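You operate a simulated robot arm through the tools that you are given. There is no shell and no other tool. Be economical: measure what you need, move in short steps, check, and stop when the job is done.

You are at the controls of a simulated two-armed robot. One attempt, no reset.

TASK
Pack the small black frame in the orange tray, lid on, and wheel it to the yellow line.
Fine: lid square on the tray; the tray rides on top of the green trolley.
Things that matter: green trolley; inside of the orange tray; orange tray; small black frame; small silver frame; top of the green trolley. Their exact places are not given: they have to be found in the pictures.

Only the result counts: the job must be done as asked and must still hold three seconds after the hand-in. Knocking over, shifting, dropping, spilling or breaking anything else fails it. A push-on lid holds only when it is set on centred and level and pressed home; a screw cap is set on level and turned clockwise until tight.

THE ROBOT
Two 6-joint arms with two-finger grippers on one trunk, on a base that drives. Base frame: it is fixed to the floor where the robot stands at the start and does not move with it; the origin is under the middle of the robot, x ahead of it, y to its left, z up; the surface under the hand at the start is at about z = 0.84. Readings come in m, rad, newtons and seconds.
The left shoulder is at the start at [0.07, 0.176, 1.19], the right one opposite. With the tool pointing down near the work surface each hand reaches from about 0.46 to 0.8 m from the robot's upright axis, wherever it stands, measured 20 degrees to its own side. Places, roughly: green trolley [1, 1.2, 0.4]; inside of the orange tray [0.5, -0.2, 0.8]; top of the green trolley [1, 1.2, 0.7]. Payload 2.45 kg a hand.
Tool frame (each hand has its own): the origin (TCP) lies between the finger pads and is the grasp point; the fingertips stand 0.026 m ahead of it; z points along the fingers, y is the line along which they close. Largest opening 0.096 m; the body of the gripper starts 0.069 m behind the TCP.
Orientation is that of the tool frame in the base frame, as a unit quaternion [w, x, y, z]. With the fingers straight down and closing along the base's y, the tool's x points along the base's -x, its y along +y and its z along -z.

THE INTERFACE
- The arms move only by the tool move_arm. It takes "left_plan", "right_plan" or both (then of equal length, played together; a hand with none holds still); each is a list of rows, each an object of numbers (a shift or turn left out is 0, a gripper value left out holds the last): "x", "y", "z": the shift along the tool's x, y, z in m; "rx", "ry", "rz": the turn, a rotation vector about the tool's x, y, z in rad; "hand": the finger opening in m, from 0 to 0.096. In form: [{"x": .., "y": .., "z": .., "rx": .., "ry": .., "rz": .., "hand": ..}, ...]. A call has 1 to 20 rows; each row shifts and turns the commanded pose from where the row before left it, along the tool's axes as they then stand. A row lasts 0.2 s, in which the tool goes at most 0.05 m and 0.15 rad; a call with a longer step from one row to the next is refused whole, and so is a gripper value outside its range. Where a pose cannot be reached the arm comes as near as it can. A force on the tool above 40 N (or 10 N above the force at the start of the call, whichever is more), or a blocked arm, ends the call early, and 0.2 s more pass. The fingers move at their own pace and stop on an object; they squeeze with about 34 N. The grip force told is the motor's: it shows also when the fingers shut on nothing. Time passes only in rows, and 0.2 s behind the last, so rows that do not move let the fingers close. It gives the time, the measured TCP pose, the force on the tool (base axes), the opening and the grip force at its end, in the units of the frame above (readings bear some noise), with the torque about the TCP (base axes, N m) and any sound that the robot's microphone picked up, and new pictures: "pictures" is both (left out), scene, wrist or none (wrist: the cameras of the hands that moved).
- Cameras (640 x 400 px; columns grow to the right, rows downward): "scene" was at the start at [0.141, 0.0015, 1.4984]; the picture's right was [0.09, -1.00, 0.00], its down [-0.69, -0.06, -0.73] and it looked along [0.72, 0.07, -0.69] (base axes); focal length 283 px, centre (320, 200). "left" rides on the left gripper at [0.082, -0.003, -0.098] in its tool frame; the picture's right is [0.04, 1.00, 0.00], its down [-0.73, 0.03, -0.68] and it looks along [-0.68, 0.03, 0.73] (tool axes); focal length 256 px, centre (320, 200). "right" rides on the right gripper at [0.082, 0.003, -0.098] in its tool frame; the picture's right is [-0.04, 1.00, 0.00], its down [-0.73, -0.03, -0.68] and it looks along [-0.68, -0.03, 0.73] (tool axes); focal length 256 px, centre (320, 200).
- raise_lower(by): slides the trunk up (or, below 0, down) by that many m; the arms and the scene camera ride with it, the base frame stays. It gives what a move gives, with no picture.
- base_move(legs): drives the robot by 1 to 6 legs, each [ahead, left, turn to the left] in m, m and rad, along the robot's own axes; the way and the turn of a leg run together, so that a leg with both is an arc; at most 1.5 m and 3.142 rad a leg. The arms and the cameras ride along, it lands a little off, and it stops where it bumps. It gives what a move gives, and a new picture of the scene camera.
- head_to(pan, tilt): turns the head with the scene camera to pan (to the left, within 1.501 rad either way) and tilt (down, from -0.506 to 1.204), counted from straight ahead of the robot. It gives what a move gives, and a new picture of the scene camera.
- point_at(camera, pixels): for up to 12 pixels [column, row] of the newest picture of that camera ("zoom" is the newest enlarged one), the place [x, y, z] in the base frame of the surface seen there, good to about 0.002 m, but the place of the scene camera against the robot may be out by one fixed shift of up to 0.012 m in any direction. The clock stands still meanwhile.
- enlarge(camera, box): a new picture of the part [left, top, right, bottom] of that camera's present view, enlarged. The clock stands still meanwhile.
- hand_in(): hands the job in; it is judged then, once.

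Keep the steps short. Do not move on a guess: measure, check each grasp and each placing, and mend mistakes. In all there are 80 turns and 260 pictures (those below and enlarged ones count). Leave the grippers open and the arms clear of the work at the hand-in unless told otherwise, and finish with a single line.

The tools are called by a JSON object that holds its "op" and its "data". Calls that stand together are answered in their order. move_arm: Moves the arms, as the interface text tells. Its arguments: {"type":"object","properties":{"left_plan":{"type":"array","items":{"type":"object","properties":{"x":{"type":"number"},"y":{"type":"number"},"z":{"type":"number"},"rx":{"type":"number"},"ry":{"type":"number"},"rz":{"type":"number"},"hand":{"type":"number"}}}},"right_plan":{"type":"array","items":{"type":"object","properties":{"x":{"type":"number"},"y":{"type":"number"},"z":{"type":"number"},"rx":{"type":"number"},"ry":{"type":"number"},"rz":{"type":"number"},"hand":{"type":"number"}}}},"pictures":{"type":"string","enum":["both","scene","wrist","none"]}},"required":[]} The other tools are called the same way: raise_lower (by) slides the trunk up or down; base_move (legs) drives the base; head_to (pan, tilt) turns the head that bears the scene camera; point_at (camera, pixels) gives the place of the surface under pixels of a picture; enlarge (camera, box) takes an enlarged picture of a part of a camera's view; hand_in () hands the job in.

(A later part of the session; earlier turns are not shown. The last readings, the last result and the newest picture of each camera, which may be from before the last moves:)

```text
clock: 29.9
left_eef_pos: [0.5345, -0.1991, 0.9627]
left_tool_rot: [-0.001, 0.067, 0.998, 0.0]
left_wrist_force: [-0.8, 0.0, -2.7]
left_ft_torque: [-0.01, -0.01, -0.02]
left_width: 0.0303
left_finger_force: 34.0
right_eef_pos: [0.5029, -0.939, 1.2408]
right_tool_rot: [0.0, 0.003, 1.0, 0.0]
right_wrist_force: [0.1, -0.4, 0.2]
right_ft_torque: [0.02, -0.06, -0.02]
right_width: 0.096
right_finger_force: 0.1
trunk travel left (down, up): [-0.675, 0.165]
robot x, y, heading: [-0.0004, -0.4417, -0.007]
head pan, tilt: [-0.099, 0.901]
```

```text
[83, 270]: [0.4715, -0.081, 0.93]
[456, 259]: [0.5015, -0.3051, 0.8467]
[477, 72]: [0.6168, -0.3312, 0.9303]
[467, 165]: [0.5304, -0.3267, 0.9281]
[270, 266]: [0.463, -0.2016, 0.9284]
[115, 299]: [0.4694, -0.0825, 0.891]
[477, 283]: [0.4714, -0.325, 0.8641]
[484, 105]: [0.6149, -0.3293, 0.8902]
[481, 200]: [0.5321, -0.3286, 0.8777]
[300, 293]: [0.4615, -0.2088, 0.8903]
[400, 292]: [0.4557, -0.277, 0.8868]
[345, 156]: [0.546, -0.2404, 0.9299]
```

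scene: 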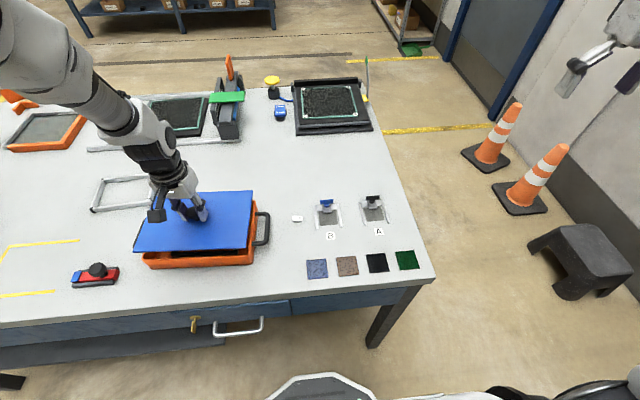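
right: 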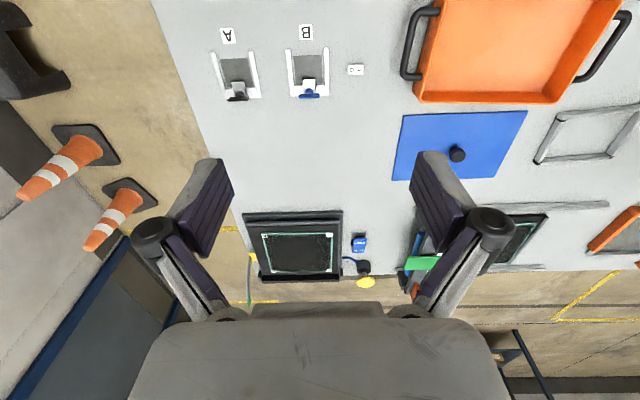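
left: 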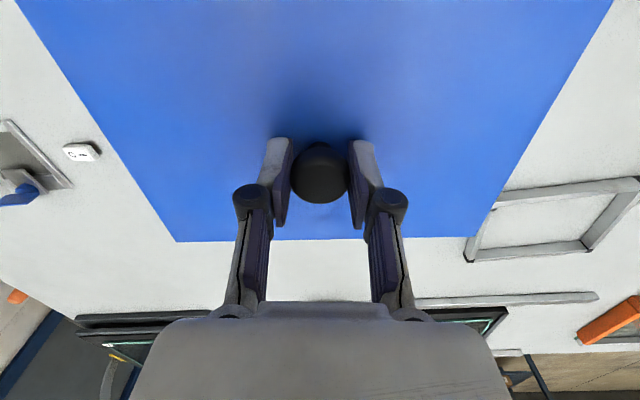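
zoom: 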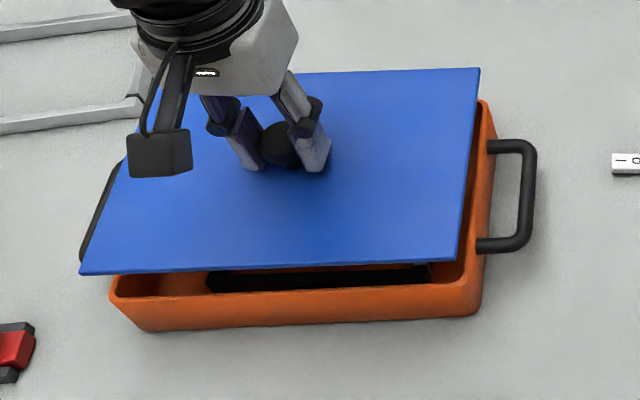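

The lid and tray corners agree to within 2 mm: near-left lid (0.4715, −0.081) against tray (0.4694, −0.0825), far-right lid (0.6168, −0.331) against tray (0.6149, −0.329). I correct 1 mm and lower onto the rim.

{"op": "move_arm", "data": {"left_plan": [{"x": 0.001, "z": 0.015}, {"z": 0.012}, {"z": 0.004}, {"z": 0.002}, {"z": 0.002}, {}]}}

{"op": "enlarge", "data": {"camera": "scene", "box": [120, 170, 290, 290]}}

```text
clock: 31.3
left_eef_pos: [0.5341, -0.1985, 0.9303]
left_tool_rot: [0.002, 0.066, 0.998, 0.0]
left_wrist_force: [7.4, 5.2, 29.1]
left_ft_torque: [0.13, -0.14, -0.01]
left_width: 0.0302
left_finger_force: 34.0
right_eef_pos: [0.5025, -0.9413, 1.2413]
right_tool_rot: [0.002, 0.003, 1.0, 0.001]
right_wrist_force: [-0.7, -0.9, 0.9]
right_ft_torque: [0.0, 0.01, -0.02]
right_width: 0.0959
right_finger_force: 0.1
trunk travel left (down, up): [-0.675, 0.165]
robot x, y, heading: [-0.0041, -0.4423, -0.004]
head pan, tilt: [-0.099, 0.901]
heard: snap
```

scene: 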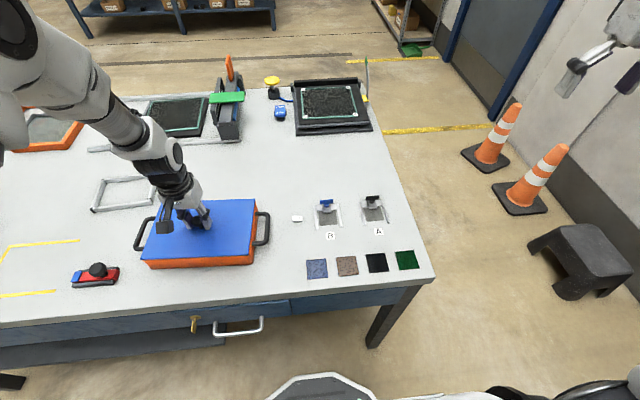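
left: 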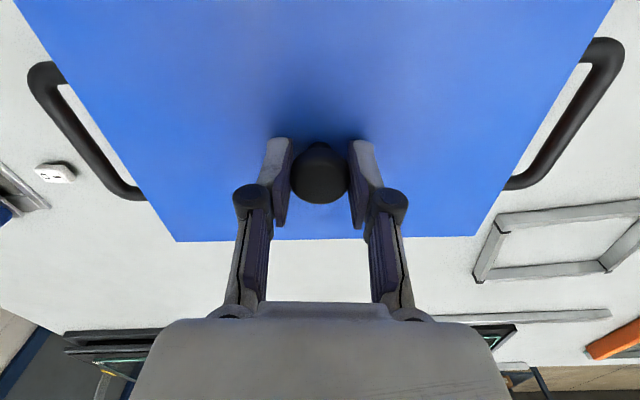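

```text
3.33 times, centred on (205, 230) of scene
```

zoom: 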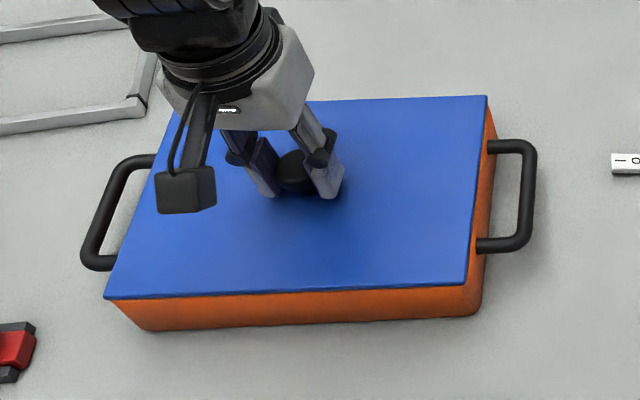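

A snap was heard, and the lid sits flush and square. I release the knob and rise clear.

{"op": "move_arm", "data": {"left_plan": [{"hand": 0.06}, {}, {"z": -0.03}, {"z": -0.05}, {"z": -0.05}, {}], "pictures": "wrist"}}

{"op": "head_to", "data": {"pan": 1.0, "tilt": 0.5}}

```text
clock: 32.7
left_eef_pos: [0.5345, -0.198, 1.0597]
left_tool_rot: [0.0, 0.066, 0.998, -0.001]
left_wrist_force: [0.3, 0.2, 0.3]
left_ft_torque: [0.01, 0.02, -0.01]
left_width: 0.0599
left_finger_force: 0.1
right_eef_pos: [0.5037, -0.9401, 1.2392]
right_tool_rot: [-0.001, 0.004, 1.0, 0.0]
right_wrist_force: [0.5, 0.7, 0.1]
right_ft_torque: [-0.01, 0.03, 0.0]
right_width: 0.0958
right_finger_force: 0.1
trunk travel left (down, up): [-0.675, 0.165]
robot x, y, heading: [0.0017, -0.4437, -0.008]
head pan, tilt: [-0.099, 0.901]
```

left: 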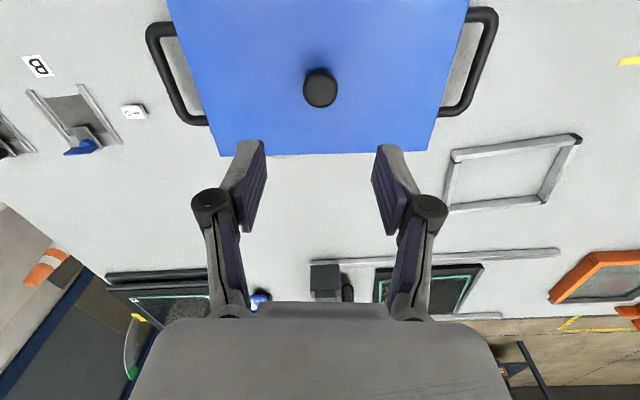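

```text
clock: 34.0
left_eef_pos: [0.5333, -0.1971, 1.0605]
left_tool_rot: [-0.001, 0.066, 0.998, 0.0]
left_wrist_force: [-0.3, -0.2, 0.4]
left_ft_torque: [0.02, 0.0, 0.02]
left_width: 0.0604
left_finger_force: 0.1
right_eef_pos: [0.5031, -0.9406, 1.2402]
right_tool_rot: [0.0, 0.003, 1.0, -0.001]
right_wrist_force: [-0.3, -0.2, -0.8]
right_ft_torque: [-0.01, -0.03, -0.01]
right_width: 0.0961
right_finger_force: 0.0
trunk travel left (down, up): [-0.675, 0.165]
robot x, y, heading: [-0.0035, -0.4365, -0.001]
head pan, tilt: [1.0, 0.499]
```

scene: 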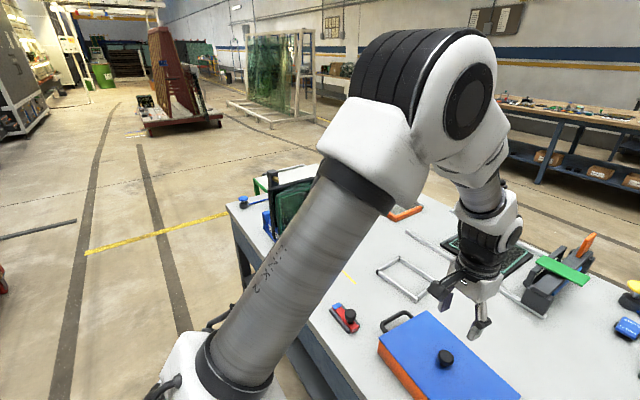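

The lid is on. I need a view of the trolley and the yellow line. I also need to be centred on the tray for a two-hand carry by its handles, so I shift the robot left by 0.24 m and look further left.

{"op": "base_move", "data": {"legs": [[0, 0.238, 0.005]]}}

{"op": "head_to", "data": {"pan": 1.4, "tilt": 0.5}}

{"op": "head_to", "data": {"pan": 0.65, "tilt": 0.4}}

```text
clock: 35.8
left_eef_pos: [0.5328, 0.0444, 1.06]
left_tool_rot: [-0.001, 0.064, 0.998, 0.0]
left_wrist_force: [-0.9, -0.3, -0.3]
left_ft_torque: [0.04, -0.02, -0.01]
left_width: 0.06
left_finger_force: 0.1
right_eef_pos: [0.5065, -0.6984, 1.241]
right_tool_rot: [0.0, 0.0, 1.0, 0.001]
right_wrist_force: [0.0, 0.3, 0.6]
right_ft_torque: [0.01, 0.03, -0.01]
right_width: 0.0958
right_finger_force: 0.1
trunk travel left (down, up): [-0.675, 0.165]
robot x, y, heading: [-0.0041, -0.2012, -0.0]
head pan, tilt: [1.0, 0.499]
```

scene: 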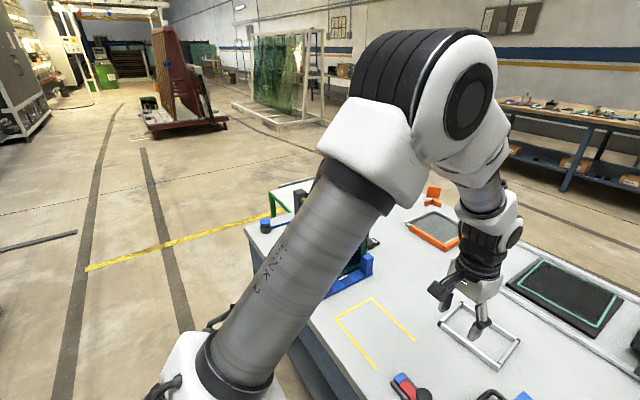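

```text
clock: 36.7
left_eef_pos: [0.5329, 0.0439, 1.0599]
left_tool_rot: [-0.001, 0.064, 0.998, -0.001]
left_wrist_force: [-0.7, -0.5, -0.6]
left_ft_torque: [0.01, -0.02, 0.01]
left_width: 0.06
left_finger_force: 0.1
right_eef_pos: [0.5058, -0.6983, 1.2404]
right_tool_rot: [0.0, 0.0, 1.0, 0.0]
right_wrist_force: [0.4, -0.3, 1.2]
right_ft_torque: [-0.03, -0.01, 0.0]
right_width: 0.0963
right_finger_force: 0.0
trunk travel left (down, up): [-0.675, 0.165]
robot x, y, heading: [0.0003, -0.2026, -0.003]
head pan, tilt: [1.4, 0.499]
```

scene: 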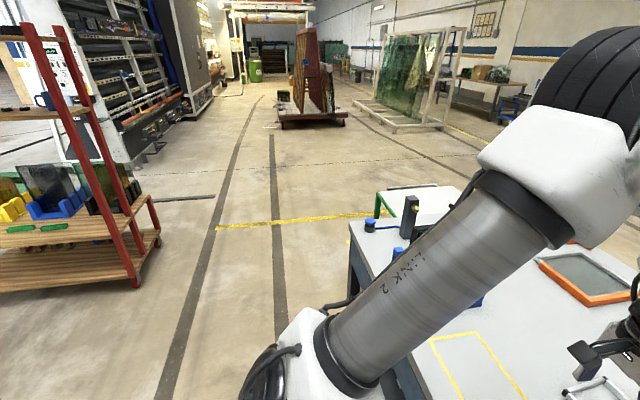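

```text
clock: 37.8
left_eef_pos: [0.5333, 0.0445, 1.0596]
left_tool_rot: [-0.001, 0.064, 0.998, -0.001]
left_wrist_force: [0.0, 0.2, 0.4]
left_ft_torque: [-0.03, 0.01, -0.04]
left_width: 0.0601
left_finger_force: 0.0
right_eef_pos: [0.5068, -0.6969, 1.2412]
right_tool_rot: [0.0, 0.001, 1.0, 0.0]
right_wrist_force: [0.3, 0.3, -0.1]
right_ft_torque: [-0.01, -0.02, -0.01]
right_width: 0.0959
right_finger_force: 0.1
trunk travel left (down, up): [-0.675, 0.165]
robot x, y, heading: [0.0003, -0.1986, -0.003]
head pan, tilt: [0.649, 0.4]
```

scene: 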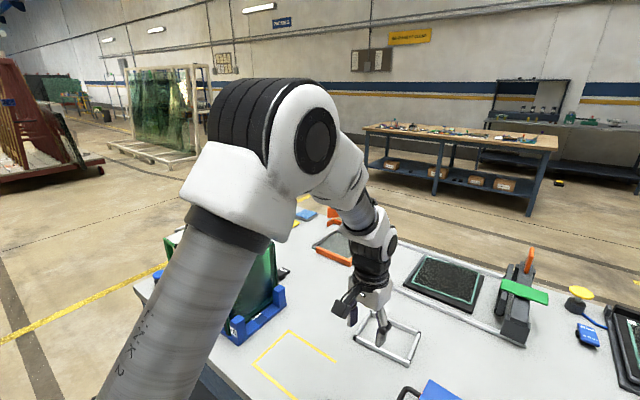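

In the pan-1.4 view, the trolley (white top, green push handle) stands beyond the table's left end, and a yellow floor line runs left of it. I look there again and measure.

{"op": "head_to", "data": {"pan": 1.35, "tilt": 0.45}}

{"op": "enlarge", "data": {"camera": "scene", "box": [200, 160, 520, 320]}}

{"op": "point_at", "data": {"camera": "scene", "pixels": [[240, 235], [300, 230], [380, 222]]}}

```text
clock: 38.8
left_eef_pos: [0.5331, 0.0451, 1.0596]
left_tool_rot: [0.0, 0.065, 0.998, -0.001]
left_wrist_force: [-0.5, 0.4, 1.1]
left_ft_torque: [0.02, 0.03, 0.02]
left_width: 0.06
left_finger_force: 0.0
right_eef_pos: [0.5072, -0.6986, 1.2406]
right_tool_rot: [0.0, 0.001, 1.0, 0.0]
right_wrist_force: [0.8, 0.2, 1.0]
right_ft_torque: [-0.03, 0.01, -0.01]
right_width: 0.096
right_finger_force: 0.0
trunk travel left (down, up): [-0.675, 0.165]
robot x, y, heading: [-0.0004, -0.1978, 0.001]
head pan, tilt: [1.349, 0.45]
```

scene: 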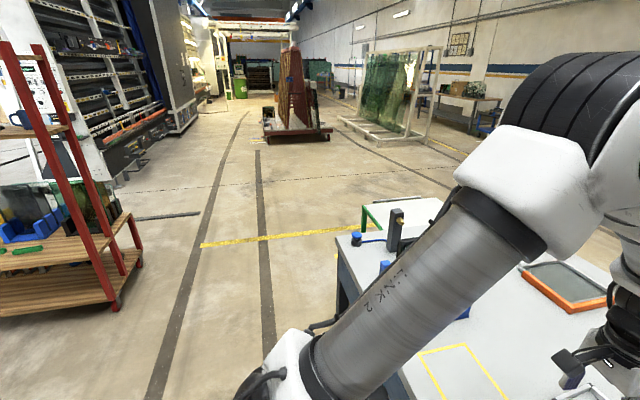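

```text
2.00 times, centred on (360, 240) of scene
```

zoom: 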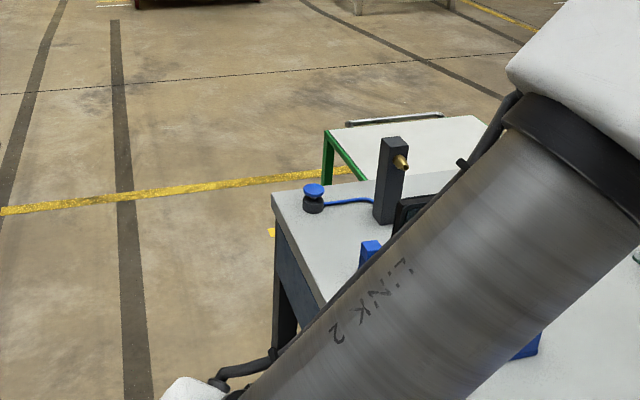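

```text
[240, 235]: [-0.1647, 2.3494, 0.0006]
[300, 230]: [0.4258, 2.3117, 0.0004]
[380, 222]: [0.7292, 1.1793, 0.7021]
```

The yellow line runs along x at y≈2.33, and the trolley top is at z≈0.70. I'll carry the tray level with both hands by its handles. First I hover each hand above its handle (left ≈(0.545, −0.039), right ≈(0.525, −0.364)), fingers at 0.034 and yaw −0.062.

{"op": "move_arm", "data": {"left_plan": [{"rz": -0.066, "hand": 0.034}, {"x": -0.0043, "y": -0.0205}, {"x": -0.0043, "y": -0.0205}, {"x": -0.0043, "y": -0.0205}, {"x": -0.0043, "y": -0.0205}, {"z": 0.02}, {"z": 0.02}, {"z": 0.02}, {"z": 0.02}, {"z": 0.015}, {}, {}], "right_plan": [{"rz": 0.062, "hand": 0.034}, {"y": 0.0334, "z": 0.028}, {"y": 0.0334, "z": 0.028}, {"y": 0.0334, "z": 0.028}, {"y": 0.0334, "z": 0.028}, {"y": 0.0334, "z": 0.028}, {"y": 0.0334, "z": 0.028}, {"y": 0.0334, "z": 0.028}, {"y": 0.0334, "z": 0.028}, {"y": 0.0334, "z": 0.028}, {"y": 0.0334, "z": 0.028, "x": 0.0027}, {}], "pictures": "wrist"}}

{"op": "head_to", "data": {"pan": 0.0, "tilt": 0.9}}

```text
clock: 41.4
left_eef_pos: [0.5453, -0.04, 0.9628]
left_tool_rot: [0.0, 0.032, 0.999, 0.0]
left_wrist_force: [0.4, -1.0, 0.0]
left_ft_torque: [-0.02, 0.01, 0.01]
left_width: 0.0339
left_finger_force: 0.1
right_eef_pos: [0.5243, -0.3605, 0.9581]
right_tool_rot: [0.0, 0.032, 0.999, 0.0]
right_wrist_force: [-0.2, -0.7, 0.7]
right_ft_torque: [0.04, 0.01, -0.01]
right_width: 0.034
right_finger_force: 0.1
trunk travel left (down, up): [-0.675, 0.165]
robot x, y, heading: [-0.0009, -0.1996, 0.0]
head pan, tilt: [1.349, 0.45]
```

right: 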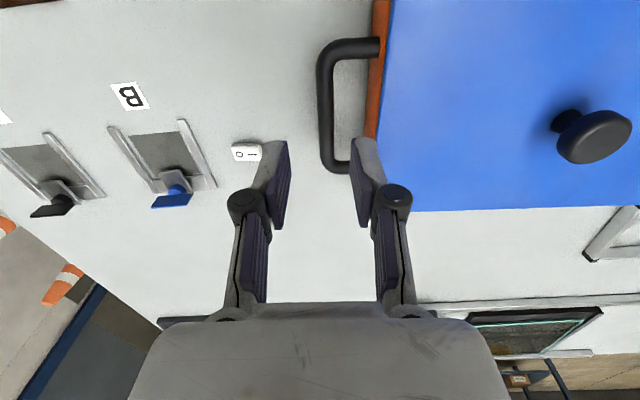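
left: 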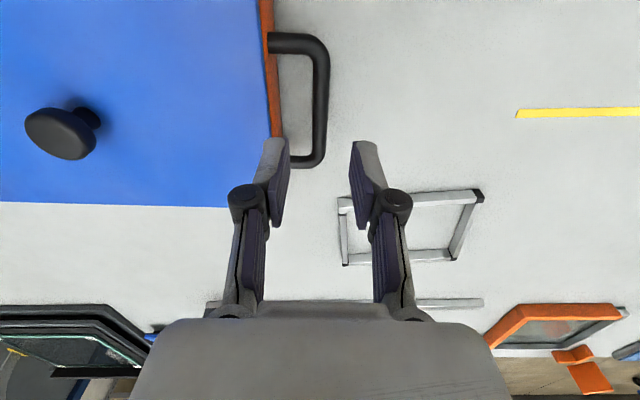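

```text
clock: 42.9
left_eef_pos: [0.5443, -0.0402, 0.9634]
left_tool_rot: [-0.001, 0.031, 1.0, -0.001]
left_wrist_force: [0.1, 0.4, 0.7]
left_ft_torque: [0.01, -0.02, 0.02]
left_width: 0.034
left_finger_force: 0.1
right_eef_pos: [0.5252, -0.3604, 0.9587]
right_tool_rot: [0.001, 0.031, 1.0, 0.0]
right_wrist_force: [-0.8, 0.3, -0.4]
right_ft_torque: [0.0, 0.02, 0.03]
right_width: 0.0338
right_finger_force: 0.0
trunk travel left (down, up): [-0.675, 0.165]
robot x, y, heading: [0.0014, -0.1995, -0.003]
head pan, tilt: [0.0, 0.901]
```

scene: 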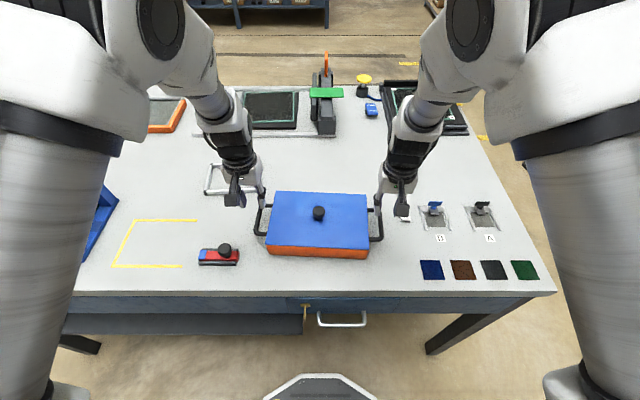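

{"op": "point_at", "data": {"camera": "left", "pixels": [[321, 60], [321, 90], [320, 120], [318, 150], [312, 44], [308, 160], [268, 60], [275, 120]]}}

{"op": "point_at", "data": {"camera": "right", "pixels": [[325, 65], [326, 90], [328, 120], [330, 150], [340, 47], [342, 165], [384, 60], [377, 110]]}}

```text
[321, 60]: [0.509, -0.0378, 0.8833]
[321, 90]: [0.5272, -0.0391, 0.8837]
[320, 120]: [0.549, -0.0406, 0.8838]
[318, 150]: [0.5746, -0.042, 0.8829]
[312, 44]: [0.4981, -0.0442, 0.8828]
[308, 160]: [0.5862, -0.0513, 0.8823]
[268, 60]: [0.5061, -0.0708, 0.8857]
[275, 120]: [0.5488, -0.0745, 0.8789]
```

```text
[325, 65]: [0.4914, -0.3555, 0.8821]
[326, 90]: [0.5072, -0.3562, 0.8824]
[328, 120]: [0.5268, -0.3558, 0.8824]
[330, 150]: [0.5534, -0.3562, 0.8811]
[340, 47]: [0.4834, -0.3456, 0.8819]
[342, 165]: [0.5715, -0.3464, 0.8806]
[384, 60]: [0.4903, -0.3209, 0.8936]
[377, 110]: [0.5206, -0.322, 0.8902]
```

The left bar is aligned. The right hand needs +4.5 mm. I narrow to 0.028, descend to TCP z≈0.872, and close both.

{"op": "move_arm", "data": {"left_plan": [{"hand": 0.028}, {"z": 0.03}, {"z": 0.03}, {"z": 0.02}, {"z": 0.011}, {}, {"hand": 0.0}, {}, {}], "right_plan": [{"y": 0.0045, "hand": 0.028}, {"z": 0.03}, {"z": 0.03}, {"z": 0.02}, {"z": 0.007}, {}, {"hand": 0.0}, {}, {}], "pictures": "wrist"}}

```text
clock: 44.5
left_eef_pos: [0.5455, -0.0417, 0.8717]
left_tool_rot: [0.0, 0.03, 1.0, -0.001]
left_wrist_force: [-2.2, -50.9, 1.7]
left_ft_torque: [0.2, -0.05, -0.37]
left_width: 0.0102
left_finger_force: 34.1
right_eef_pos: [0.5265, -0.3577, 0.8738]
right_tool_rot: [0.002, 0.03, 1.0, 0.0]
right_wrist_force: [2.6, 52.2, -0.8]
right_ft_torque: [-0.12, 0.48, 0.72]
right_width: 0.0107
right_finger_force: 34.1
trunk travel left (down, up): [-0.675, 0.165]
robot x, y, heading: [-0.0013, -0.2039, -0.002]
head pan, tilt: [0.0, 0.901]
stopped in row 7 (left hand): the force on the tool passed its limit at 57 N (the readings are from after the stop); the commanded pose is now the measured one
```

right: 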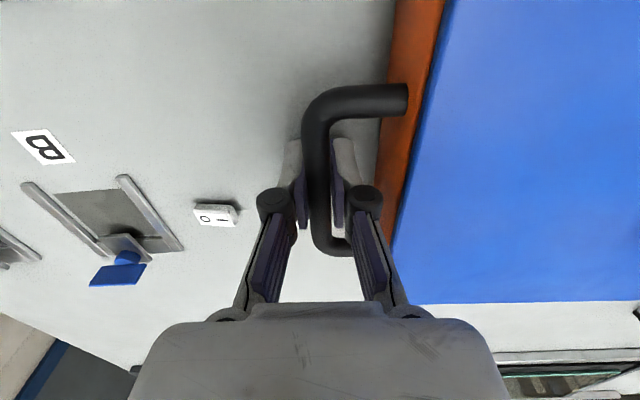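
left: 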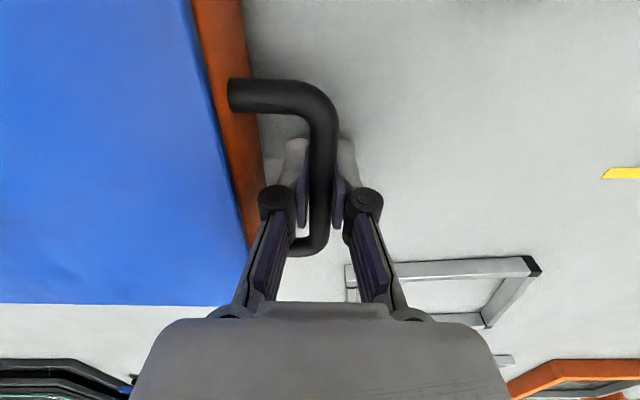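

Both handles are gripped (10 mm), but the hands are stretching the tray apart by about 50 N. I ease each 1 mm inward to relax it.

{"op": "move_arm", "data": {"left_plan": [{"y": -0.001}, {}], "right_plan": [{"y": 0.001}, {}], "pictures": "none"}}

```text
clock: 45.1
left_eef_pos: [0.5467, -0.0423, 0.8718]
left_tool_rot: [0.0, 0.031, 1.0, -0.001]
left_wrist_force: [-1.0, -56.1, 4.3]
left_ft_torque: [0.23, 0.53, -0.36]
left_width: 0.0102
left_finger_force: 33.3
right_eef_pos: [0.5274, -0.3569, 0.8743]
right_tool_rot: [0.0, 0.03, 1.0, 0.001]
right_wrist_force: [2.2, 56.8, 0.0]
right_ft_torque: [-0.13, 0.13, 0.7]
right_width: 0.0107
right_finger_force: 34.2
trunk travel left (down, up): [-0.675, 0.165]
robot x, y, heading: [-0.003, -0.1996, 0.002]
head pan, tilt: [0.0, 0.901]
```

{"op": "move_arm", "data": {"left_plan": [{"y": -0.002}, {}], "right_plan": [{"y": 0.002}, {}], "pictures": "none"}}

```text
clock: 45.7
left_eef_pos: [0.5471, -0.0428, 0.8705]
left_tool_rot: [0.0, 0.03, 1.0, -0.001]
left_wrist_force: [5.5, 49.4, -0.1]
left_ft_torque: [-0.21, -0.12, -0.4]
left_width: 0.0102
left_finger_force: 34.3
right_eef_pos: [0.526, -0.3575, 0.8726]
right_tool_rot: [0.0, 0.03, 1.0, 0.001]
right_wrist_force: [-2.7, -50.5, 2.0]
right_ft_torque: [0.04, -0.58, 0.72]
right_width: 0.0101
right_finger_force: 34.0
trunk travel left (down, up): [-0.675, 0.165]
robot x, y, heading: [0.0039, -0.202, -0.002]
head pan, tilt: [0.0, 0.901]
```

Now it reads about 50 N the other way, so I back off 0.95 mm each.

{"op": "move_arm", "data": {"left_plan": [{"y": 0.00095}, {}], "right_plan": [{"y": -0.00095}, {}], "pictures": "none"}}

```text
clock: 46.3
left_eef_pos: [0.5463, -0.0417, 0.872]
left_tool_rot: [0.0, 0.03, 1.0, -0.001]
left_wrist_force: [3.3, 52.3, 1.4]
left_ft_torque: [-0.21, -0.03, -0.43]
left_width: 0.0104
left_finger_force: 33.7
right_eef_pos: [0.5247, -0.3576, 0.8735]
right_tool_rot: [0.0, 0.031, 1.0, 0.001]
right_wrist_force: [-5.2, -50.5, -0.5]
right_ft_torque: [0.12, 0.22, 0.75]
right_width: 0.0104
right_finger_force: 34.4
trunk travel left (down, up): [-0.675, 0.165]
robot x, y, heading: [0.0024, -0.2012, -0.001]
head pan, tilt: [0.0, 0.901]
```

{"op": "move_arm", "data": {"left_plan": [{"y": 0.0006}, {}], "right_plan": [{"y": -0.0006}, {}], "pictures": "none"}}

```text
clock: 46.9
left_eef_pos: [0.5457, -0.0425, 0.8715]
left_tool_rot: [0.0, 0.031, 1.0, -0.001]
left_wrist_force: [3.1, 38.5, 5.0]
left_ft_torque: [-0.14, 0.2, -0.41]
left_width: 0.0098
left_finger_force: 33.9
right_eef_pos: [0.5262, -0.3569, 0.8731]
right_tool_rot: [0.0, 0.031, 1.0, 0.0]
right_wrist_force: [-3.3, -35.4, 0.0]
right_ft_torque: [0.08, 0.53, 0.8]
right_width: 0.0104
right_finger_force: 34.3
trunk travel left (down, up): [-0.675, 0.165]
robot x, y, heading: [0.0022, -0.1994, 0.003]
head pan, tilt: [0.0, 0.901]
```

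It is now coming down. A little more.

{"op": "move_arm", "data": {"left_plan": [{"y": 0.0004}, {}], "right_plan": [{"y": -0.0004}, {}], "pictures": "none"}}

```text
clock: 47.5
left_eef_pos: [0.5469, -0.042, 0.8721]
left_tool_rot: [0.001, 0.03, 1.0, -0.002]
left_wrist_force: [3.5, 12.0, 3.7]
left_ft_torque: [-0.1, -0.01, -0.26]
left_width: 0.0101
left_finger_force: 33.7
right_eef_pos: [0.5275, -0.3572, 0.8736]
right_tool_rot: [0.001, 0.031, 1.0, 0.0]
right_wrist_force: [-2.3, -10.0, -0.4]
right_ft_torque: [0.07, 0.65, 0.79]
right_width: 0.0108
right_finger_force: 34.0
trunk travel left (down, up): [-0.675, 0.165]
robot x, y, heading: [0.0037, -0.2014, 0.001]
head pan, tilt: [0.0, 0.901]
```

The strain is down to about 11 N. I lift with the trunk, so both hands rise together exactly.

{"op": "raise_lower", "data": {"by": 0.1}}

{"op": "head_to", "data": {"pan": 0.0, "tilt": 0.9}}

```text
clock: 48.8
left_eef_pos: [0.5464, -0.0431, 0.9712]
left_tool_rot: [0.0, 0.031, 1.0, -0.001]
left_wrist_force: [1.2, -16.3, -2.9]
left_ft_torque: [0.09, 0.31, -0.27]
left_width: 0.0101
left_finger_force: 34.0
right_eef_pos: [0.527, -0.3575, 0.9733]
right_tool_rot: [0.0, 0.03, 1.0, 0.0]
right_wrist_force: [-0.6, 16.5, -3.4]
right_ft_torque: [-0.01, -0.28, 0.85]
right_width: 0.0104
right_finger_force: 34.2
trunk travel left (down, up): [-0.775, 0.065]
robot x, y, heading: [-0.0008, -0.2035, 0.002]
head pan, tilt: [0.0, 0.901]
```

```text
clock: 49.4
left_eef_pos: [0.5457, -0.0422, 0.9716]
left_tool_rot: [0.0, 0.031, 1.0, -0.001]
left_wrist_force: [0.8, -24.2, -2.5]
left_ft_torque: [0.12, 0.28, -0.28]
left_width: 0.0102
left_finger_force: 34.5
right_eef_pos: [0.5271, -0.3589, 0.9731]
right_tool_rot: [0.0, 0.031, 1.0, 0.0]
right_wrist_force: [0.2, 23.5, -3.8]
right_ft_torque: [-0.06, -0.28, 0.83]
right_width: 0.0104
right_finger_force: 34.0
trunk travel left (down, up): [-0.775, 0.065]
robot x, y, heading: [-0.0039, -0.2, -0.005]
head pan, tilt: [0.0, 0.901]
```

scene: 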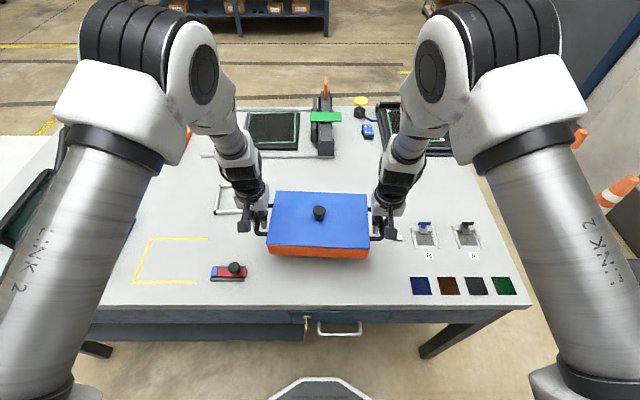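

The tray is up and level (about 6 N in all). Before driving I check the clearance on the left: the red shelf and the trolley.

{"op": "head_to", "data": {"pan": 1.5, "tilt": 0.6}}

{"op": "point_at", "data": {"camera": "scene", "pixels": [[175, 300], [200, 260], [150, 330], [110, 330], [190, 230], [400, 200], [420, 215], [380, 260]]}}

```text
clock: 51.0
left_eef_pos: [0.5468, -0.0419, 0.9718]
left_tool_rot: [0.0, 0.031, 1.0, -0.001]
left_wrist_force: [-0.6, -36.5, -2.6]
left_ft_torque: [0.1, -0.09, -0.27]
left_width: 0.0102
left_finger_force: 33.8
right_eef_pos: [0.5277, -0.3573, 0.9742]
right_tool_rot: [0.0, 0.03, 1.0, 0.0]
right_wrist_force: [0.2, 34.6, -3.8]
right_ft_torque: [-0.07, 0.08, 0.85]
right_width: 0.0105
right_finger_force: 34.1
trunk travel left (down, up): [-0.775, 0.065]
robot x, y, heading: [0.0008, -0.2018, 0.001]
head pan, tilt: [1.499, 0.6]
```

scene: 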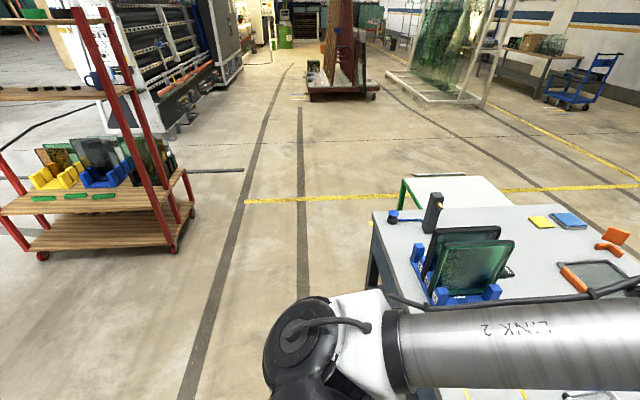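

```text
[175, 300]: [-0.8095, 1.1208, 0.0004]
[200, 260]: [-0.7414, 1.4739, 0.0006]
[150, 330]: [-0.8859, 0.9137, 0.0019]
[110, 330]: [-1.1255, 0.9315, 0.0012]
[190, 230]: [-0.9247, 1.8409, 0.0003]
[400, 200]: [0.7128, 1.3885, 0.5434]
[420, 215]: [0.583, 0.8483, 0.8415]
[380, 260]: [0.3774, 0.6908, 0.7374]
```

The way is clear: the red cart stays at x < −0.75. The strain between the hands has crept to 35 N, so I relax it 0.5 mm each and then drive back 0.35 m and left in two parts.

{"op": "move_arm", "data": {"left_plan": [{"y": -0.0005}, {}], "right_plan": [{"y": 0.0005}, {}], "pictures": "none"}}

{"op": "base_move", "data": {"legs": [[-0.35, 0, 0], [0, 0.7, 0]]}}

```text
clock: 51.6
left_eef_pos: [0.5461, -0.042, 0.972]
left_tool_rot: [0.0, 0.03, 1.0, -0.001]
left_wrist_force: [1.6, -8.8, -2.3]
left_ft_torque: [0.06, 0.12, -0.22]
left_width: 0.0103
left_finger_force: 34.5
right_eef_pos: [0.5277, -0.3578, 0.9728]
right_tool_rot: [-0.001, 0.03, 1.0, 0.0]
right_wrist_force: [-1.9, 9.4, -3.5]
right_ft_torque: [-0.05, -0.12, 0.81]
right_width: 0.0106
right_finger_force: 34.2
trunk travel left (down, up): [-0.775, 0.065]
robot x, y, heading: [-0.0025, -0.1996, -0.0]
head pan, tilt: [1.499, 0.6]
```

```text
clock: 57.3
left_eef_pos: [0.2069, 0.6489, 0.9721]
left_tool_rot: [-0.001, 0.036, 0.999, 0.0]
left_wrist_force: [4.4, 39.3, -2.7]
left_ft_torque: [-0.17, 0.05, -0.3]
left_width: 0.0101
left_finger_force: 34.7
right_eef_pos: [0.1828, 0.334, 0.975]
right_tool_rot: [0.0, 0.036, 0.999, 0.001]
right_wrist_force: [-5.1, -39.6, -3.0]
right_ft_torque: [0.08, -0.02, 0.82]
right_width: 0.0107
right_finger_force: 33.9
trunk travel left (down, up): [-0.775, 0.065]
robot x, y, heading: [-0.343, 0.4981, -0.007]
head pan, tilt: [1.499, 0.6]
```

scene: 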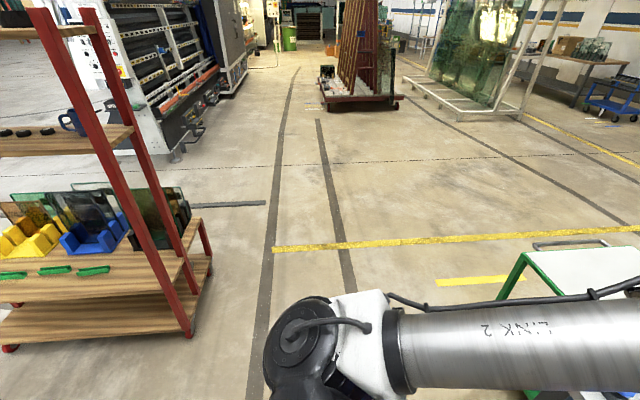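

There are two yellow markings here: a long line at (460,240) and a short strip at (475,281) near the trolley. I measure both and pan for a better look.

{"op": "point_at", "data": {"camera": "scene", "pixels": [[437, 282], [475, 281], [508, 277], [300, 248], [460, 240], [525, 256], [510, 290], [600, 270], [560, 244], [620, 242]]}}

{"op": "head_to", "data": {"pan": 1.05, "tilt": 0.6}}

```text
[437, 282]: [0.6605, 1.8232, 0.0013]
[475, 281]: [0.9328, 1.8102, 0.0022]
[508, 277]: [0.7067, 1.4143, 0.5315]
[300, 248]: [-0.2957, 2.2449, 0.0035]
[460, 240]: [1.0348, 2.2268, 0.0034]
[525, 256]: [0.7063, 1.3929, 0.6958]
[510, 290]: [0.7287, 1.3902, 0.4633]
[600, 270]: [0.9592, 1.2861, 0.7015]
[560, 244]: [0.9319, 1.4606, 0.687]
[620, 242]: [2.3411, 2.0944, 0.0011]
```

```text
clock: 58.2
left_eef_pos: [0.2047, 0.6498, 0.9719]
left_tool_rot: [0.0, 0.037, 0.999, -0.001]
left_wrist_force: [2.6, 10.1, -2.5]
left_ft_torque: [-0.04, 0.02, -0.27]
left_width: 0.0098
left_finger_force: 34.2
right_eef_pos: [0.1834, 0.3341, 0.9736]
right_tool_rot: [-0.001, 0.037, 0.999, 0.0]
right_wrist_force: [-3.0, -11.2, -3.2]
right_ft_torque: [0.05, 0.01, 0.82]
right_width: 0.0104
right_finger_force: 33.6
trunk travel left (down, up): [-0.775, 0.065]
robot x, y, heading: [-0.3442, 0.4994, -0.012]
head pan, tilt: [1.051, 0.6]
```

scene: 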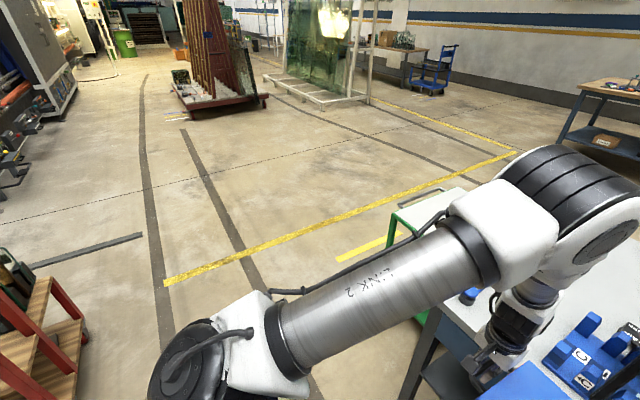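

The short strip (from x≈0.66, y≈1.82) lies parallel beside the trolley. I drive on left to stand in front of the trolley and see it fully.

{"op": "base_move", "data": {"legs": [[0, 0.6, 0.01]]}}

{"op": "head_to", "data": {"pan": 0.3, "tilt": 0.55}}

```text
clock: 61.6
left_eef_pos: [0.2057, 1.2557, 0.9711]
left_tool_rot: [0.001, 0.028, 1.0, -0.001]
left_wrist_force: [2.6, 24.1, -3.2]
left_ft_torque: [-0.12, 0.03, -0.31]
left_width: 0.0102
left_finger_force: 34.1
right_eef_pos: [0.1889, 0.9397, 0.9729]
right_tool_rot: [0.0, 0.027, 1.0, 0.001]
right_wrist_force: [-3.1, -24.4, -2.0]
right_ft_torque: [0.04, -0.05, 0.81]
right_width: 0.0103
right_finger_force: 34.3
trunk travel left (down, up): [-0.775, 0.065]
robot x, y, heading: [-0.3437, 1.0914, 0.004]
head pan, tilt: [1.051, 0.6]
```

scene: 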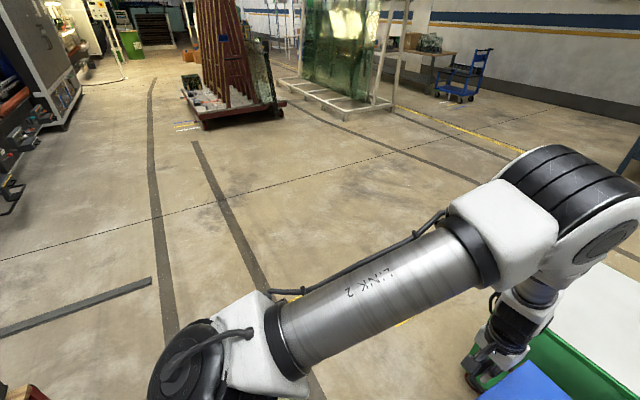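

```text
clock: 62.7
left_eef_pos: [0.2067, 1.2553, 0.9703]
left_tool_rot: [0.0, 0.028, 1.0, -0.001]
left_wrist_force: [1.6, 7.4, -3.2]
left_ft_torque: [-0.03, -0.04, -0.26]
left_width: 0.0099
left_finger_force: 34.3
right_eef_pos: [0.189, 0.94, 0.9731]
right_tool_rot: [0.0, 0.029, 1.0, 0.0]
right_wrist_force: [-1.9, -7.1, -2.9]
right_ft_torque: [0.0, 0.03, 0.8]
right_width: 0.0101
right_finger_force: 33.8
trunk travel left (down, up): [-0.775, 0.065]
robot x, y, heading: [-0.339, 1.0968, 0.004]
head pan, tilt: [0.3, 0.55]
```

scene: 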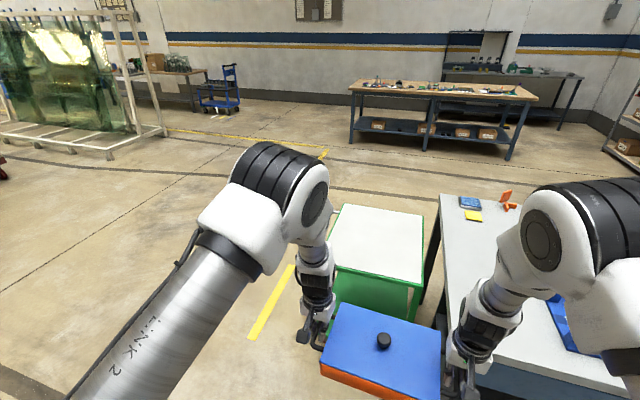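

Now the trolley top is in view, corners around (343,206), (422,214), (420,284), (333,263). I measure it, the table's edge and the strip.

{"op": "enlarge", "data": {"camera": "scene", "box": [230, 180, 490, 345]}}

{"op": "point_at", "data": {"camera": "scene", "pixels": [[345, 208], [421, 217], [418, 280], [338, 263], [380, 240], [437, 260], [443, 200], [255, 335], [292, 268], [270, 300], [381, 340], [340, 230]]}}

```text
2.42 times, centred on (360, 262) of scene
```

zoom: 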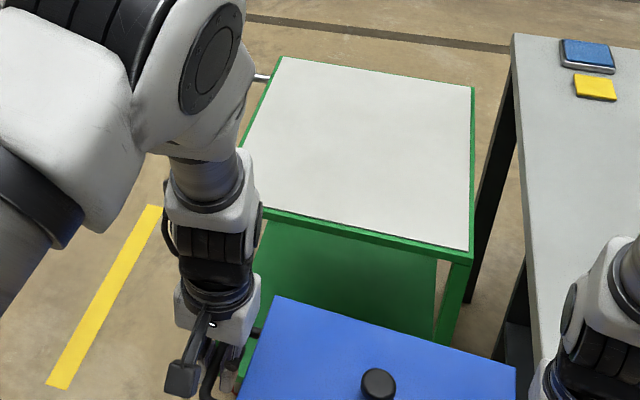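

```text
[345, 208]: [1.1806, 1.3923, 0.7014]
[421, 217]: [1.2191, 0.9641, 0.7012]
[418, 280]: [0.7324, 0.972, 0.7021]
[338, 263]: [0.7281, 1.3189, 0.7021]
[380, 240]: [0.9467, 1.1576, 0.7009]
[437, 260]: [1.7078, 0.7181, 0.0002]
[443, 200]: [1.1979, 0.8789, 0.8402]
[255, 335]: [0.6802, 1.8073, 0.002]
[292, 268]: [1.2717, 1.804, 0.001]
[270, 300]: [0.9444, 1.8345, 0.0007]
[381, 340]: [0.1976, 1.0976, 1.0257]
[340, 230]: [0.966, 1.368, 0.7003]
```

I need the size of the robot base and where the elbows are before driving up. I look straight down.

{"op": "point_at", "data": {"camera": "scene", "pixels": [[540, 235], [600, 220], [620, 330], [290, 190], [230, 230], [490, 290], [310, 290]]}}

{"op": "head_to", "data": {"pan": 0.0, "tilt": 1.2}}

{"op": "point_at", "data": {"camera": "scene", "pixels": [[320, 330], [320, 310], [320, 300], [290, 320], [350, 320], [270, 380], [370, 380], [320, 380]]}}

```text
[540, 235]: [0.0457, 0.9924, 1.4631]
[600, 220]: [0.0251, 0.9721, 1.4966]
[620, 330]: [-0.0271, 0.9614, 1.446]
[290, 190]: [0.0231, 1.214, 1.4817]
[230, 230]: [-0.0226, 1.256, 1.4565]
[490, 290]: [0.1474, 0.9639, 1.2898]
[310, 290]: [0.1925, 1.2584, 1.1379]
```

```text
clock: 63.7
left_eef_pos: [0.2049, 1.2559, 0.9706]
left_tool_rot: [0.0, 0.029, 1.0, -0.001]
left_wrist_force: [2.6, 10.8, -2.8]
left_ft_torque: [-0.03, -0.04, -0.26]
left_width: 0.0102
left_finger_force: 34.0
right_eef_pos: [0.1876, 0.9412, 0.973]
right_tool_rot: [0.0, 0.028, 1.0, 0.0]
right_wrist_force: [-2.3, -11.4, -3.1]
right_ft_torque: [0.02, 0.08, 0.82]
right_width: 0.0103
right_finger_force: 34.0
trunk travel left (down, up): [-0.775, 0.065]
robot x, y, heading: [-0.3369, 1.0927, -0.001]
head pan, tilt: [0.0, 1.201]
```

scene: 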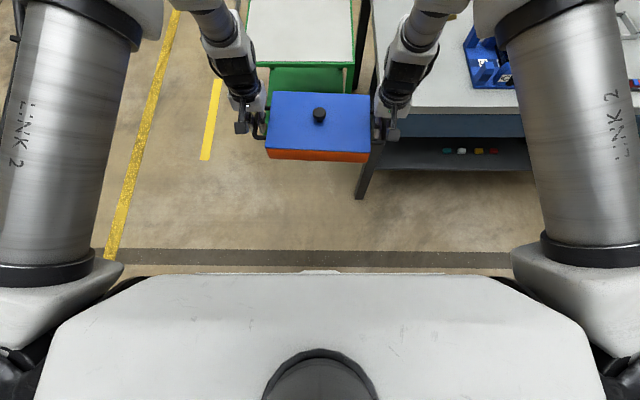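

```text
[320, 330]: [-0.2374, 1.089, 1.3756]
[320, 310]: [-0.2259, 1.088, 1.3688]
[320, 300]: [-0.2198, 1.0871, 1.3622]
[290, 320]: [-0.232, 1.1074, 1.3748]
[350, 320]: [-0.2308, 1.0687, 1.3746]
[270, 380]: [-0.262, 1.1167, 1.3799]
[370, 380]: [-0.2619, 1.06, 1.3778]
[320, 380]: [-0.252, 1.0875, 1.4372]
```

{"op": "point_at", "data": {"camera": "scene", "pixels": [[320, 272], [310, 273], [335, 273], [130, 282], [505, 282], [363, 195], [250, 60], [355, 60]]}}

{"op": "enlarge", "data": {"camera": "scene", "box": [240, 220, 400, 320]}}

```text
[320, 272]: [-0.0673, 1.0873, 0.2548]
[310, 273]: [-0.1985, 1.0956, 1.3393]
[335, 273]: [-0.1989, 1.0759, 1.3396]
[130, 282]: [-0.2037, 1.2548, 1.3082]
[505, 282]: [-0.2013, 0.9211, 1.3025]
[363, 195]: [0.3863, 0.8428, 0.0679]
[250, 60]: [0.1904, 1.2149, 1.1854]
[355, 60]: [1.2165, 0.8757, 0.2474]
```

```text
4.00 times, centred on (320, 270) of scene
```

zoom: 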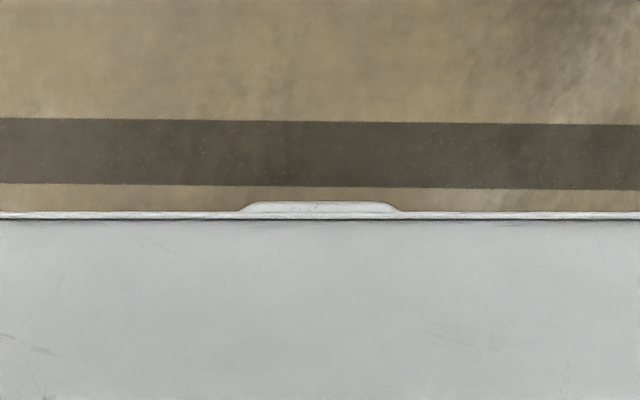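

The base front is 0.275 m ahead of the robot centre. I go left 0.105 m, then forward 0.62 m, which leaves about 0.15 m to the trolley.

{"op": "base_move", "data": {"legs": [[0, 0.105, 0], [0.62, 0, 0]]}}

{"op": "head_to", "data": {"pan": 0.0, "tilt": 0.9}}

```text
clock: 68.0
left_eef_pos: [0.825, 1.3537, 0.9709]
left_tool_rot: [-0.001, 0.034, 0.999, 0.0]
left_wrist_force: [2.0, 15.4, -3.1]
left_ft_torque: [-0.09, 0.0, -0.32]
left_width: 0.0102
left_finger_force: 34.3
right_eef_pos: [0.8044, 1.0389, 0.9728]
right_tool_rot: [0.0, 0.033, 0.999, 0.0]
right_wrist_force: [-2.9, -15.2, -2.7]
right_ft_torque: [0.03, -0.05, 0.81]
right_width: 0.0105
right_finger_force: 33.9
trunk travel left (down, up): [-0.775, 0.065]
robot x, y, heading: [0.2782, 1.1966, -0.004]
head pan, tilt: [0.0, 1.201]
```

scene: 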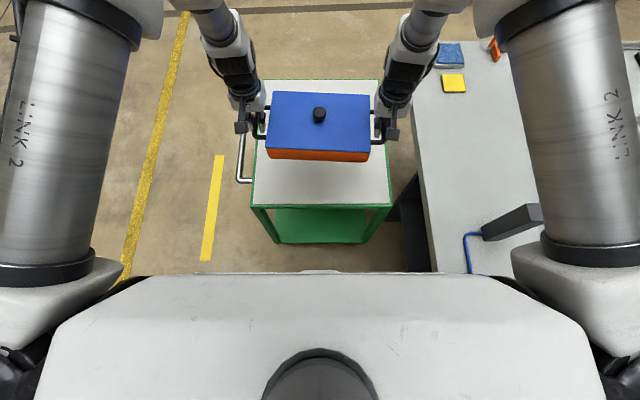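

```text
clock: 68.8
left_eef_pos: [0.8258, 1.3547, 0.9709]
left_tool_rot: [0.001, 0.034, 0.999, -0.001]
left_wrist_force: [1.3, 2.3, -2.9]
left_ft_torque: [0.0, 0.01, -0.3]
left_width: 0.0101
left_finger_force: 33.3
right_eef_pos: [0.8061, 1.0388, 0.9733]
right_tool_rot: [0.0, 0.032, 1.0, 0.0]
right_wrist_force: [-2.7, -3.0, -2.9]
right_ft_torque: [0.0, 0.0, 0.81]
right_width: 0.0106
right_finger_force: 34.2
trunk travel left (down, up): [-0.775, 0.065]
robot x, y, heading: [0.2783, 1.196, -0.003]
head pan, tilt: [0.0, 0.901]
```

scene: 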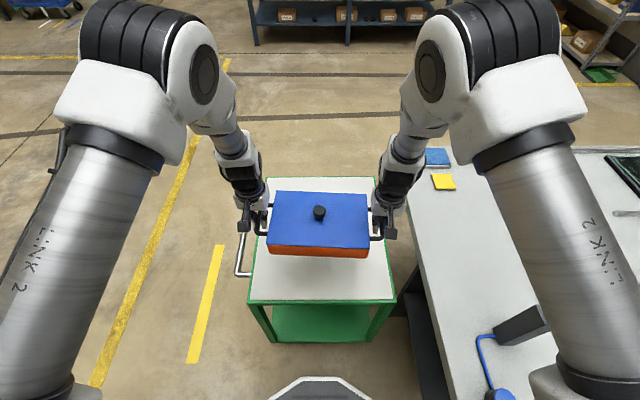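

The tray is over the trolley. The trolley's silver push handle is on its left side, at (245,250). I measure the top and the handle.

{"op": "point_at", "data": {"camera": "scene", "pixels": [[252, 298], [392, 300], [375, 182], [270, 182], [320, 275], [240, 250], [243, 273], [238, 262], [245, 235], [205, 300], [215, 250], [193, 355]]}}

{"op": "enlarge", "data": {"camera": "scene", "box": [200, 160, 440, 350]}}

```text
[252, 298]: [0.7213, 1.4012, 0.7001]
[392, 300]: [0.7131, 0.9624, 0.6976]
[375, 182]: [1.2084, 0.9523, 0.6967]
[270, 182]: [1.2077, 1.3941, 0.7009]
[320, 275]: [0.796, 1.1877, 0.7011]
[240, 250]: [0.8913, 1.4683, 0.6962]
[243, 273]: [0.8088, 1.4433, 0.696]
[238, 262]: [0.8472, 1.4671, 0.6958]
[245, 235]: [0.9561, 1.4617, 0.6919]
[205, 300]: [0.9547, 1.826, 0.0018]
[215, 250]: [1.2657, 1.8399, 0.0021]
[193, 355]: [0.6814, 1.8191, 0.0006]
```

```text
2.11 times, centred on (320, 255) of scene
```

zoom: 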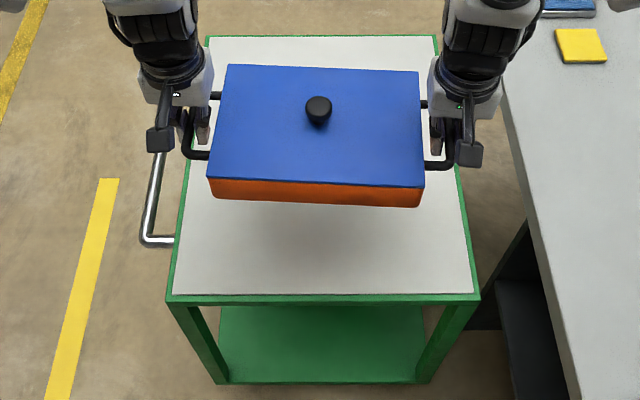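

The top spans x 0.71–1.21 and y 0.955–1.40 at z 0.70, and the tray centre is at (0.815, 1.197). I nudge forward 0.09 m, then lower with the trunk.

{"op": "base_move", "data": {"legs": [[0.09, -0.015, 0]]}}

{"op": "raise_lower", "data": {"by": -0.2}}

```text
clock: 69.9
left_eef_pos: [0.9122, 1.3391, 0.9724]
left_tool_rot: [0.0, 0.032, 0.999, -0.001]
left_wrist_force: [2.1, 5.3, -3.3]
left_ft_torque: [0.01, -0.06, -0.26]
left_width: 0.0099
left_finger_force: 33.6
right_eef_pos: [0.8918, 1.0237, 0.9751]
right_tool_rot: [0.001, 0.032, 0.999, 0.001]
right_wrist_force: [-2.3, -5.2, -3.6]
right_ft_torque: [0.0, 0.06, 0.84]
right_width: 0.0105
right_finger_force: 33.8
trunk travel left (down, up): [-0.775, 0.065]
robot x, y, heading: [0.3655, 1.1804, -0.005]
head pan, tilt: [0.0, 0.901]
```

scene: 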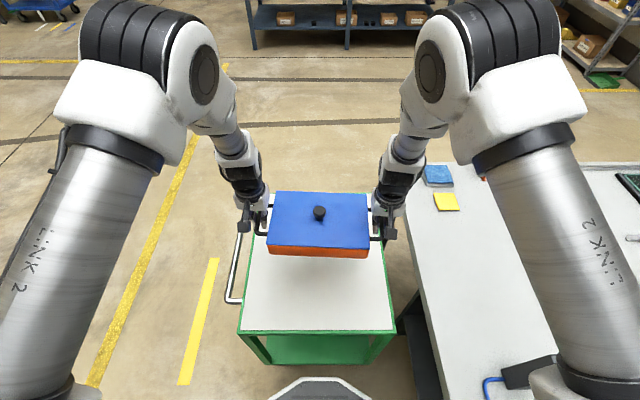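

```text
clock: 72.0
left_eef_pos: [0.9133, 1.3379, 0.7723]
left_tool_rot: [0.0, 0.032, 0.999, -0.001]
left_wrist_force: [2.1, 1.7, -2.5]
left_ft_torque: [-0.03, -0.02, -0.28]
left_width: 0.0102
left_finger_force: 33.9
right_eef_pos: [0.8937, 1.0247, 0.7743]
right_tool_rot: [0.0, 0.033, 0.999, 0.001]
right_wrist_force: [-2.0, -1.8, -3.2]
right_ft_torque: [0.01, 0.08, 0.84]
right_width: 0.0105
right_finger_force: 33.7
trunk travel left (down, up): [-0.575, 0.265]
robot x, y, heading: [0.3654, 1.1819, -0.002]
head pan, tilt: [0.0, 0.901]
```

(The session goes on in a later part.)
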